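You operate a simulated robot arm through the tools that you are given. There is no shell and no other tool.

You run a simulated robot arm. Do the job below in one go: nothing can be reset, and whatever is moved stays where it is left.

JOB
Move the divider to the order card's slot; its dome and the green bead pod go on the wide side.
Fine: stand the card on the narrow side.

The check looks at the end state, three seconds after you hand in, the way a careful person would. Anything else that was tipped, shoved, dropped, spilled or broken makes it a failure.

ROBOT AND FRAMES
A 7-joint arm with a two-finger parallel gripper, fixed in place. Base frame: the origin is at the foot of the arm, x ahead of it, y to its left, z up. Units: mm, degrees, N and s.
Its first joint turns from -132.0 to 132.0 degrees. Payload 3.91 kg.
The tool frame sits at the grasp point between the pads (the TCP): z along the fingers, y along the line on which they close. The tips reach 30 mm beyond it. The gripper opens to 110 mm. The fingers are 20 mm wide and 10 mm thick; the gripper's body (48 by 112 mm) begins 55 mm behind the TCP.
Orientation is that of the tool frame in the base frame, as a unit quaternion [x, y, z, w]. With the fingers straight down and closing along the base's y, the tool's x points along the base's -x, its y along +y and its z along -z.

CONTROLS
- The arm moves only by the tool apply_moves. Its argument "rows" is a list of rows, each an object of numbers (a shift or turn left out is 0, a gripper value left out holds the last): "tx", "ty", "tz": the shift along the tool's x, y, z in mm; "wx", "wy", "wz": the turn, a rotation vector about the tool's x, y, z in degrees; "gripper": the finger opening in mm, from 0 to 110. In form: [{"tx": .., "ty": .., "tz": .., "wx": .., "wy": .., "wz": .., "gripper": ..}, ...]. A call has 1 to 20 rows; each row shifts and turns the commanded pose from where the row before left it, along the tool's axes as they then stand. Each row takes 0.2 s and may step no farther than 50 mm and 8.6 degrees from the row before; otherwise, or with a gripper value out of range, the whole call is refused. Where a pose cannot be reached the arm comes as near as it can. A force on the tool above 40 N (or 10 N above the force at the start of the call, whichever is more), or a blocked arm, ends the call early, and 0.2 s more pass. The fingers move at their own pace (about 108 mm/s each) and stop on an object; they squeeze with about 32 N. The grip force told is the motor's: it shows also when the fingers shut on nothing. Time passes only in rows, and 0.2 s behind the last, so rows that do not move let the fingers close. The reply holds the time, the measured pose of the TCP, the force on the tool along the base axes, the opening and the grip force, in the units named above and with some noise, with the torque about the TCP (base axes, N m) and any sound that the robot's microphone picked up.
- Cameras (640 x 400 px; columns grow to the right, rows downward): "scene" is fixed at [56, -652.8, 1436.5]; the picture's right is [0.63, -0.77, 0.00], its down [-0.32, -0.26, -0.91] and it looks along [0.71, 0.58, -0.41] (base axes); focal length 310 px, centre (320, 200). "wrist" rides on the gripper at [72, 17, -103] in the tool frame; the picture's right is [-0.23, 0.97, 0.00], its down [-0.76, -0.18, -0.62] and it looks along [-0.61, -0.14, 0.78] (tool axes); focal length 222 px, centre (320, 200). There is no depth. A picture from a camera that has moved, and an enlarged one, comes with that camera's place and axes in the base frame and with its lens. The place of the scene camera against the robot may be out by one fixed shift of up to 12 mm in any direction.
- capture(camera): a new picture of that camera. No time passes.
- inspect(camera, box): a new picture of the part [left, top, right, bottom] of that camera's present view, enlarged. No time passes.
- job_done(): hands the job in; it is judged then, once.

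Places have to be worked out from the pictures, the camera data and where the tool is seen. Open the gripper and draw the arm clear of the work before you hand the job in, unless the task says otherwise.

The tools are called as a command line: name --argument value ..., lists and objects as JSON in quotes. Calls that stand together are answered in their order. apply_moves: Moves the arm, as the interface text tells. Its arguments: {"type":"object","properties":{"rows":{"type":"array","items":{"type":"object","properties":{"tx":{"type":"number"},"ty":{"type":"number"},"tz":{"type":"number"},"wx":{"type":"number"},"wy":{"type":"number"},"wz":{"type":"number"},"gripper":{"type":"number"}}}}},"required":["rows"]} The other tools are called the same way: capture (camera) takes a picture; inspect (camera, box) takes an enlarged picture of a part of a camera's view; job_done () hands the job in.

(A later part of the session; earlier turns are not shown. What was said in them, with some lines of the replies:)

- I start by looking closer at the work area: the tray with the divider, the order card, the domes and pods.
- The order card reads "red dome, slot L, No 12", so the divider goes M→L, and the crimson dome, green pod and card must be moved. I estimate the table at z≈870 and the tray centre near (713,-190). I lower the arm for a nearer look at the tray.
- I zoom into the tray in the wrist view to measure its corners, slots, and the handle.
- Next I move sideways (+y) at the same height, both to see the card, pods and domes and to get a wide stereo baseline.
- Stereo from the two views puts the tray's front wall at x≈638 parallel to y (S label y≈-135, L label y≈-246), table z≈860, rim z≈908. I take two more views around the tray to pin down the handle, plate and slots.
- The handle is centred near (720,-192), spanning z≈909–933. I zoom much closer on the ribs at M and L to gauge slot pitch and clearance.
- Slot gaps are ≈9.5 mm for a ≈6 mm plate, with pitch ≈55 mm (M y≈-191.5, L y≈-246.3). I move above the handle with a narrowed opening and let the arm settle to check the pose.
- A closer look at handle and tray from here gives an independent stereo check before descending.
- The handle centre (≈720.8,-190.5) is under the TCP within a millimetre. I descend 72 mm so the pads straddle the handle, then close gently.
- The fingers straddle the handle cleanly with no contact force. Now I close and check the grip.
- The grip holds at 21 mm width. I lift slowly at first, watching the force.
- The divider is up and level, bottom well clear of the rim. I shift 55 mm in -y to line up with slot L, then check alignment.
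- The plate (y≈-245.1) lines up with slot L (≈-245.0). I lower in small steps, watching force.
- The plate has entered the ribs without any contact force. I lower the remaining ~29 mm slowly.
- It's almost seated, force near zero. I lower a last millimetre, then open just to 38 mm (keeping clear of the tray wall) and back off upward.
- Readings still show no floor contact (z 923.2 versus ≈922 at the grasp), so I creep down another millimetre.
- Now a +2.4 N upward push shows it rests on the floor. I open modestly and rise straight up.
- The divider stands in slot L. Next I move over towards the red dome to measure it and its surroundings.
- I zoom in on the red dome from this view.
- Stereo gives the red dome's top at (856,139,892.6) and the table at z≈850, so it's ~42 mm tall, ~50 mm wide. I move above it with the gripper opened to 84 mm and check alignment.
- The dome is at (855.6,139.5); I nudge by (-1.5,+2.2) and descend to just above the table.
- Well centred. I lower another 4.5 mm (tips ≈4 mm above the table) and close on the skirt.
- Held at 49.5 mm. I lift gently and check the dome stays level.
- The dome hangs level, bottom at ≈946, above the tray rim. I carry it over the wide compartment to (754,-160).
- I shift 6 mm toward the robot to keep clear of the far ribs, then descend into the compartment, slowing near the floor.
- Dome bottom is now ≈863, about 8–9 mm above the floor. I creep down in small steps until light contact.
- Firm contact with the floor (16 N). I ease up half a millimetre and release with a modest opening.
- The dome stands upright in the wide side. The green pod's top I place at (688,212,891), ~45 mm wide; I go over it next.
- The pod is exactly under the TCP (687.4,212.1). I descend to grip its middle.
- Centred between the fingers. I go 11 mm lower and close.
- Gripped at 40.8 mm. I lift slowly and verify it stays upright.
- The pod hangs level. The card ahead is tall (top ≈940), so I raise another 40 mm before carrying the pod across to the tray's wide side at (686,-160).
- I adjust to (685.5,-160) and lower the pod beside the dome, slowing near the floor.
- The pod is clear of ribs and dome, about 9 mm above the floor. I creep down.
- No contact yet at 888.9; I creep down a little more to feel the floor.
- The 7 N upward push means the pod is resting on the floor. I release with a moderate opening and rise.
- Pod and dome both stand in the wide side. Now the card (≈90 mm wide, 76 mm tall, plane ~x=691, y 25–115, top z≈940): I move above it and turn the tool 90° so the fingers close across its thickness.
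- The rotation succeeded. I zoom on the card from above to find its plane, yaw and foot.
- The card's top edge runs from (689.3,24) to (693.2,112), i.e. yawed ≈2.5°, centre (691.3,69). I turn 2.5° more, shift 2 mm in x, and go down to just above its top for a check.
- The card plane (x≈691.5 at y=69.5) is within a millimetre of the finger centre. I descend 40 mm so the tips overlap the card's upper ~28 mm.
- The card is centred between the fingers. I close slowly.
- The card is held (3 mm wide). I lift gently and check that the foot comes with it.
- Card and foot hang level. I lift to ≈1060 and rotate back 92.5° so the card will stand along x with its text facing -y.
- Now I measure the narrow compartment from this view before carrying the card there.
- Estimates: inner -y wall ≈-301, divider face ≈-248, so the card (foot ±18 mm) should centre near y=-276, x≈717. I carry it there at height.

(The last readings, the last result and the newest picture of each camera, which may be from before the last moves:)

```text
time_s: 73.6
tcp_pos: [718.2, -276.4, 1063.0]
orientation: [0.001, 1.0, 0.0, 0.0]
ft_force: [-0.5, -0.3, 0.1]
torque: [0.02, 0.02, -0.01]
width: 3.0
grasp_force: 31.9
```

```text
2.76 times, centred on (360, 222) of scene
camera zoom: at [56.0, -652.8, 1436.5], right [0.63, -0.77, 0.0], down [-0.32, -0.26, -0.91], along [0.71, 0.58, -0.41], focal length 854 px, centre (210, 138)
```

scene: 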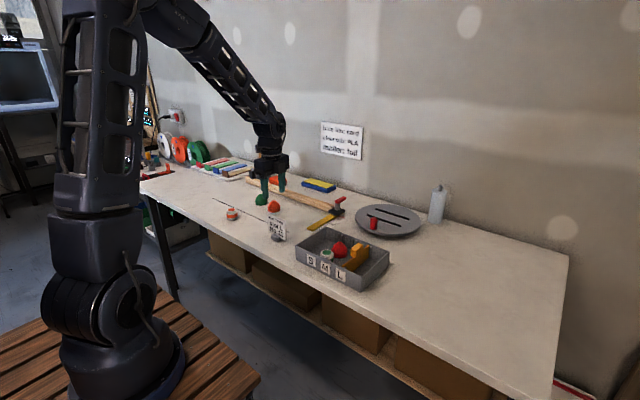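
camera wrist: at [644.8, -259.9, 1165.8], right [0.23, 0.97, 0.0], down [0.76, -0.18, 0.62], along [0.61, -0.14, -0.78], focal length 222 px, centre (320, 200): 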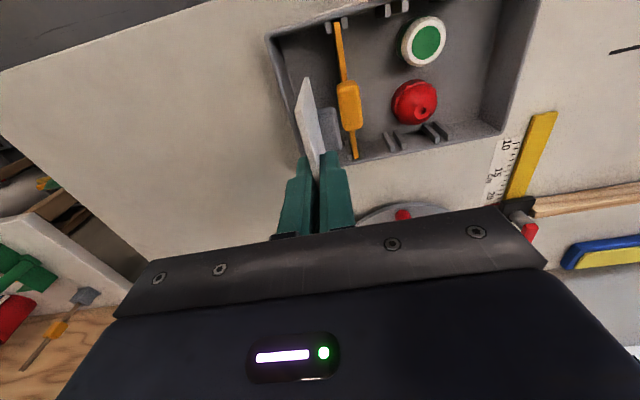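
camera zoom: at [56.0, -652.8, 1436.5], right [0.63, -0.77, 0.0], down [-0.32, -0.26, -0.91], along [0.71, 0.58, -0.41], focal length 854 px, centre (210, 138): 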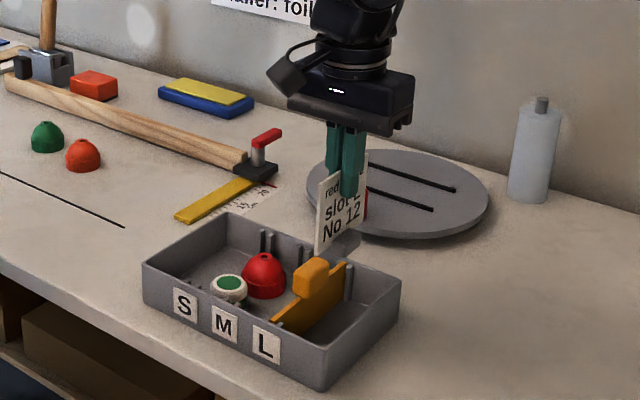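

A tighter zoom of the narrow compartment's near end gives wall and divider positions directly.

inspect --camera "wrist" --box '[262, 15, 362, 85]'

inspect --camera "wrist" --box '[285, 70, 375, 170]'

```text
5.71 times, centred on (312, 50) of wrist
camera zoom: at [644.8, -259.9, 1165.8], right [0.23, 0.97, 0.0], down [0.76, -0.18, 0.62], along [0.61, -0.14, -0.78], focal length 1269 px, centre (366, 1057)
```

zoom: 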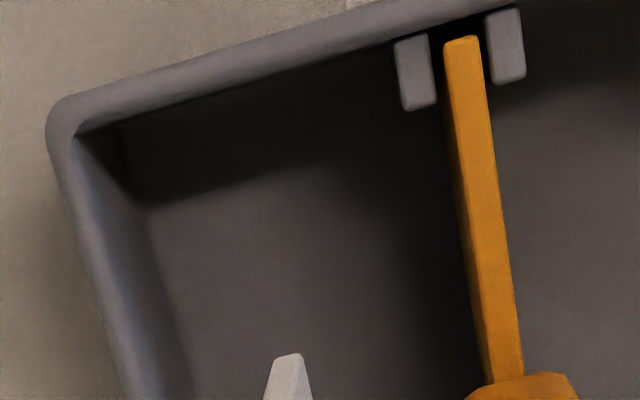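

```text
4.00 times, centred on (330, 120) of wrist
camera zoom: at [644.8, -259.9, 1165.8], right [0.23, 0.97, 0.0], down [0.76, -0.18, 0.62], along [0.61, -0.14, -0.78], focal length 888 px, centre (280, 520)
```

zoom: 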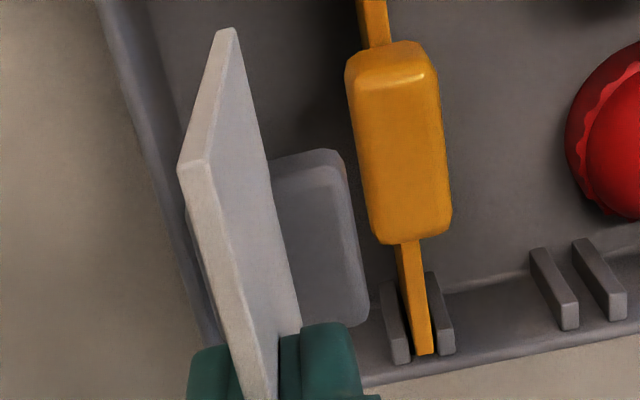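

Overhead geometry now shows the inner wall at ≈-310 and the divider face ≈-248.5, so I centre the card at y≈-279.5 and lower it partway.

apply_moves --rows '[{"ty": -2.8}, {"tz": 20}, {"tz": 20}, {"tz": 20}, {"tz": 15}, {}, {}]'

inspect --camera "scene" --box '[300, 180, 410, 295]'

inspect --camera "wrist" --box '[230, 0, 410, 220]'

```text
time_s: 75.2
tcp_pos: [716.0, -278.8, 987.6]
orientation: [0.0, 1.0, 0.0, 0.0]
ft_force: [-0.5, -0.2, -0.1]
torque: [-0.01, -0.03, 0.01]
width: 3.1
grasp_force: 31.9
```

```text
3.48 times, centred on (355, 238) of scene
camera zoom: at [56.0, -652.8, 1436.5], right [0.63, -0.77, 0.0], down [-0.32, -0.26, -0.91], along [0.71, 0.58, -0.41], focal length 1077 px, centre (198, 70)
```

zoom: 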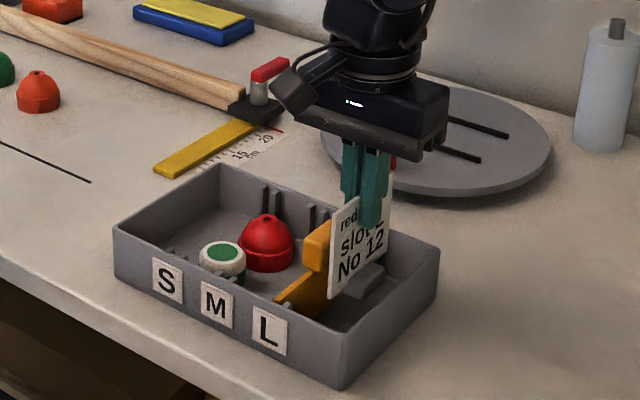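

```text
1.82 times, centred on (320, 110) of wrist
camera zoom: at [644.2, -262.1, 1090.3], right [0.23, 0.97, 0.0], down [0.76, -0.18, 0.62], along [0.61, -0.14, -0.78], focal length 404 px, centre (320, 364)
```

zoom: 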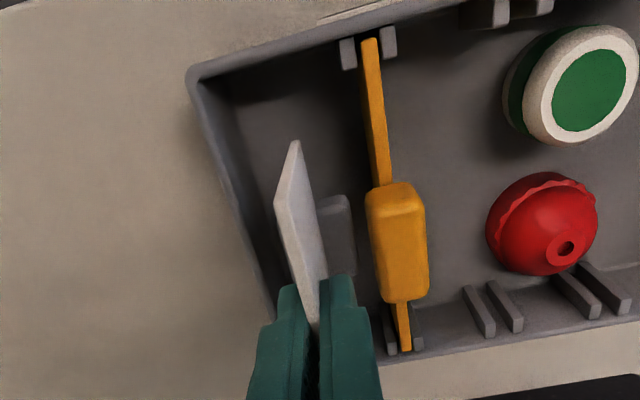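

The foot is inside the compartment with clearance on both sides and no contact. I continue down toward the floor.

apply_moves --rows '[{"tz": 12}, {"tz": 10}, {"tz": 8}, {"tz": 4}, {}, {}]'

inspect --camera "wrist" --box '[230, 0, 410, 220]'

apply_moves --rows '[{"tz": 1}, {"tz": 1}, {}]'

```text
time_s: 76.6
tcp_pos: [716.8, -277.4, 952.7]
orientation: [0.0, 1.0, 0.0, 0.0]
ft_force: [-0.6, -0.8, -0.6]
torque: [-0.01, 0.02, -0.01]
width: 2.9
grasp_force: 31.7
```

```text
1.82 times, centred on (320, 110) of wrist
camera zoom: at [644.3, -261.0, 1055.4], right [0.23, 0.97, 0.0], down [0.76, -0.18, 0.62], along [0.61, -0.14, -0.78], focal length 404 px, centre (320, 364)
```

zoom: 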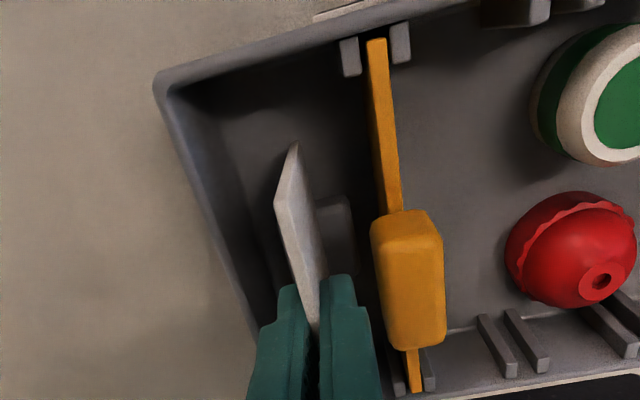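

```text
time_s: 77.4
tcp_pos: [716.7, -277.5, 950.1]
orientation: [0.0, 1.0, 0.0, 0.0]
ft_force: [0.2, -0.1, -0.5]
torque: [-0.02, 0.01, -0.01]
width: 3.3
grasp_force: 31.7
```

No contact yet at 950; I continue in sub-millimetre steps.

apply_moves --rows '[{"tz": 0.6}, {"tz": 0.6}, {}]'

apply_moves --rows '[{"tz": 0.5}, {"tz": 0.5}, {}]'

```text
time_s: 78.2
tcp_pos: [718.7, -278.7, 949.4]
orientation: [0.0, 1.0, 0.0, 0.0]
ft_force: [-0.4, -0.7, 0.0]
torque: [-0.02, 0.03, 0.01]
width: 3.2
grasp_force: 32.3
```

```text
time_s: 79.0
tcp_pos: [717.7, -279.4, 949.0]
orientation: [0.0, 1.0, -0.001, 0.0]
ft_force: [0.0, -0.1, -0.1]
torque: [0.01, 0.02, 0.0]
width: 3.0
grasp_force: 31.5
```

Still free; two more half-millimetre steps.

apply_moves --rows '[{"tz": 0.5}, {"tz": 0.5}, {}]'

```text
time_s: 79.8
tcp_pos: [716.3, -278.2, 947.1]
orientation: [0.0, 1.0, -0.001, 0.0]
ft_force: [-0.1, 0.2, -1.0]
torque: [-0.05, -0.01, 0.01]
width: 3.1
grasp_force: 31.9
```

apply_moves --rows '[{"tz": 0.5}, {}]'

inspect --camera "scene" --box '[310, 210, 400, 295]'

```text
time_s: 80.4
tcp_pos: [717.6, -278.2, 947.0]
orientation: [0.0, 1.0, 0.0, 0.0]
ft_force: [-1.1, 0.9, 7.7]
torque: [0.06, 0.12, -0.01]
width: 2.9
grasp_force: 31.5
```

```text
4.71 times, centred on (355, 252) of scene
camera zoom: at [56.0, -652.8, 1436.5], right [0.63, -0.77, 0.0], down [-0.32, -0.26, -0.91], along [0.71, 0.58, -0.41], focal length 1457 px, centre (155, -47)
```

zoom: 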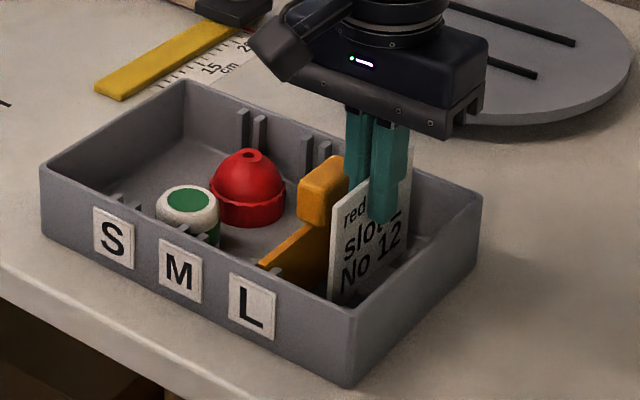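

The 7.7 N push shows the foot is on the floor. I open only to 13 mm (to stay clear of the handle), then check before rising.

apply_moves --rows '[{"tz": -0.2}, {"gripper": 6}, {"gripper": 9}, {"gripper": 13}, {}, {}]'

inspect --camera "wrist" --box '[250, 60, 410, 220]'

```text
time_s: 81.8
tcp_pos: [716.9, -278.4, 947.6]
orientation: [-0.001, 1.0, 0.001, 0.0]
ft_force: [-0.7, -0.3, -0.4]
torque: [0.09, 0.0, 0.05]
width: 12.8
grasp_force: 0.0
```

```text
2.50 times, centred on (330, 140) of wrist
camera zoom: at [645.0, -261.0, 1050.1], right [0.23, 0.97, 0.0], down [0.76, -0.18, 0.62], along [0.61, -0.14, -0.78], focal length 555 px, centre (295, 350)
```

zoom: 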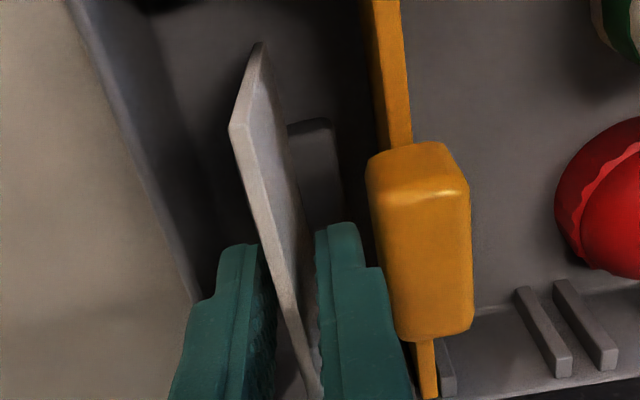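

The card stands free between the open fingers. I rise straight up.

apply_moves --rows '[{"tz": -4}, {"tz": -8}, {"tz": -12}, {"tz": -16}, {"tz": -30}, {"tz": -40}, {}]'

inspect --camera "scene" --box '[300, 200, 410, 295]'

capture --camera "wrist"

```text
time_s: 83.4
tcp_pos: [716.8, -279.6, 1056.4]
orientation: [0.001, 1.0, 0.001, -0.001]
ft_force: [0.3, -0.4, 0.4]
torque: [0.01, 0.02, 0.01]
width: 12.6
grasp_force: 0.1
```

```text
4.21 times, centred on (355, 248) of scene
camera zoom: at [56.0, -652.8, 1436.5], right [0.63, -0.77, 0.0], down [-0.32, -0.26, -0.91], along [0.71, 0.58, -0.41], focal length 1304 px, centre (173, 0)
```

zoom: 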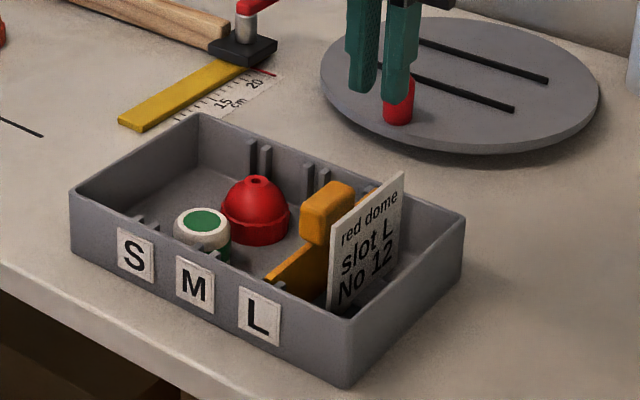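

```text
taken
camera wrist: at [644.0, -262.7, 1160.0], right [0.23, 0.97, 0.0], down [0.76, -0.18, 0.62], along [0.61, -0.14, -0.78], focal length 222 px, centre (320, 200)
```

wrist: 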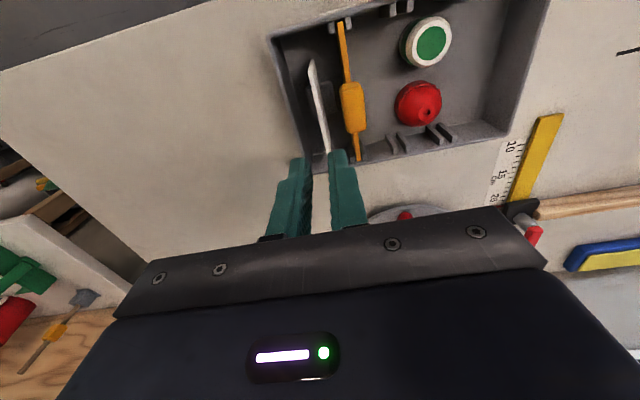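

Card, dome, pod and divider are all in place and upright. I draw the arm up and back toward its start, opening the gripper, then take a final look.

apply_moves --rows '[{"tz": -40}, {"tz": -40}, {"tz": -40, "gripper": 110}, {"tz": -40}, {"tx": 35, "ty": 20}, {"tx": 35, "ty": 20}, {"tx": 35, "ty": 20}, {"tx": 35, "ty": 20}, {"tx": 35, "ty": 20}, {}, {}]'

capture --camera "scene"

inspect --camera "scene" --box '[290, 200, 410, 295]'

inspect --camera "wrist" --box '[200, 80, 440, 230]'

inspect --camera "scene" --box '[190, 160, 360, 260]'

```text
time_s: 85.8
tcp_pos: [540.4, -177.4, 1215.7]
orientation: [0.0, 1.0, 0.0, 0.0]
ft_force: [-0.7, -0.9, -0.3]
torque: [0.0, 0.0, -0.04]
width: 110.1
grasp_force: 0.1
```

```text
taken
```

scene: 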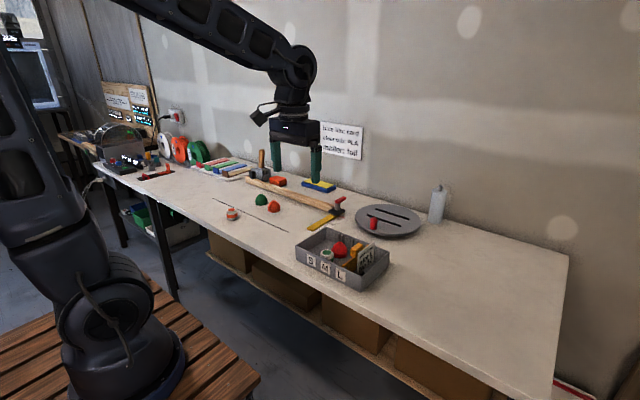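

```text
4.21 times, centred on (350, 248) of scene
camera zoom: at [56.0, -652.8, 1436.5], right [0.63, -0.77, 0.0], down [-0.32, -0.26, -0.91], along [0.71, 0.58, -0.41], focal length 1304 px, centre (194, 0)
```

zoom: 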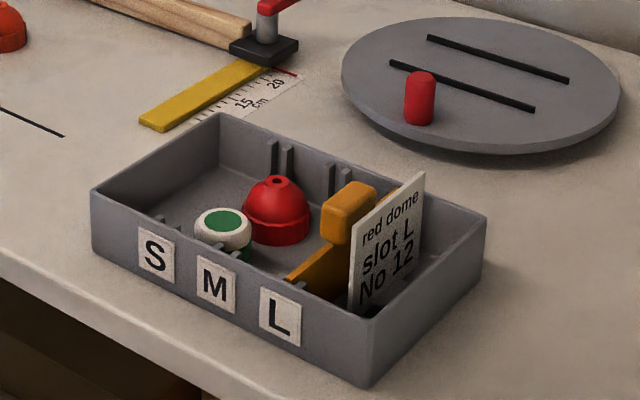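

```text
2.67 times, centred on (320, 155) of wrist
camera zoom: at [467.4, -160.3, 1319.8], right [0.23, 0.97, 0.0], down [0.76, -0.18, 0.62], along [0.61, -0.14, -0.78], focal length 592 px, centre (320, 320)
```

zoom: 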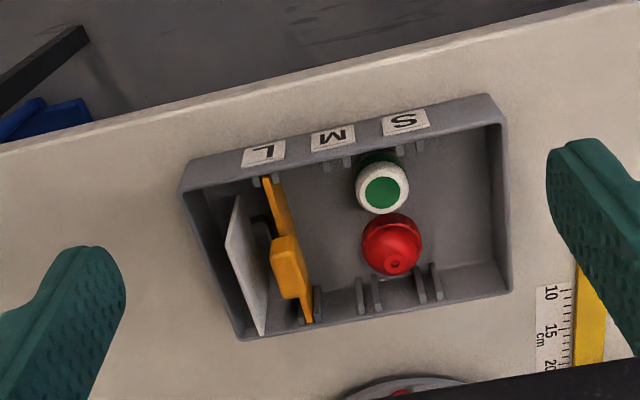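

```text
3.76 times, centred on (275, 210) of scene
camera zoom: at [56.0, -652.8, 1436.5], right [0.63, -0.77, 0.0], down [-0.32, -0.26, -0.91], along [0.71, 0.58, -0.41], focal length 1166 px, centre (489, 162)
```

zoom: 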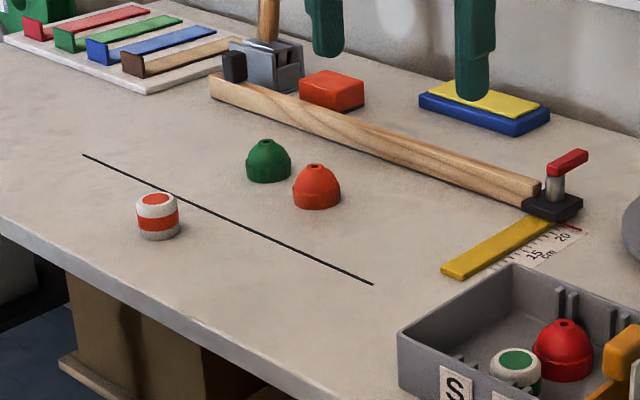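

The final pictures show the divider in slot L, the red dome and green pod upright on the wide side, and the card standing on the narrow side. Nothing else has moved, and the arm is clear with the gripper open, so I hand in.

job_done

```text
The job is handed in.
```

The job is handed in; the check's verdict hasn't come back. The last pictures before hand-in showed:

- **Divider:** it sits in slot L, the slot the order card names ("red dome, slot L, No 12"). It went in without snagging and rests on the tray floor.
- **Wide side:** the red dome and the green bead pod both stand upright. I used the crimson dome, not the orange one beside it.
- **Narrow side:** the card stands upright on its foot, with its text facing outward.

Nothing else appears to have been moved or tipped. The gripper is open, and the arm is raised and drawn back from the work.
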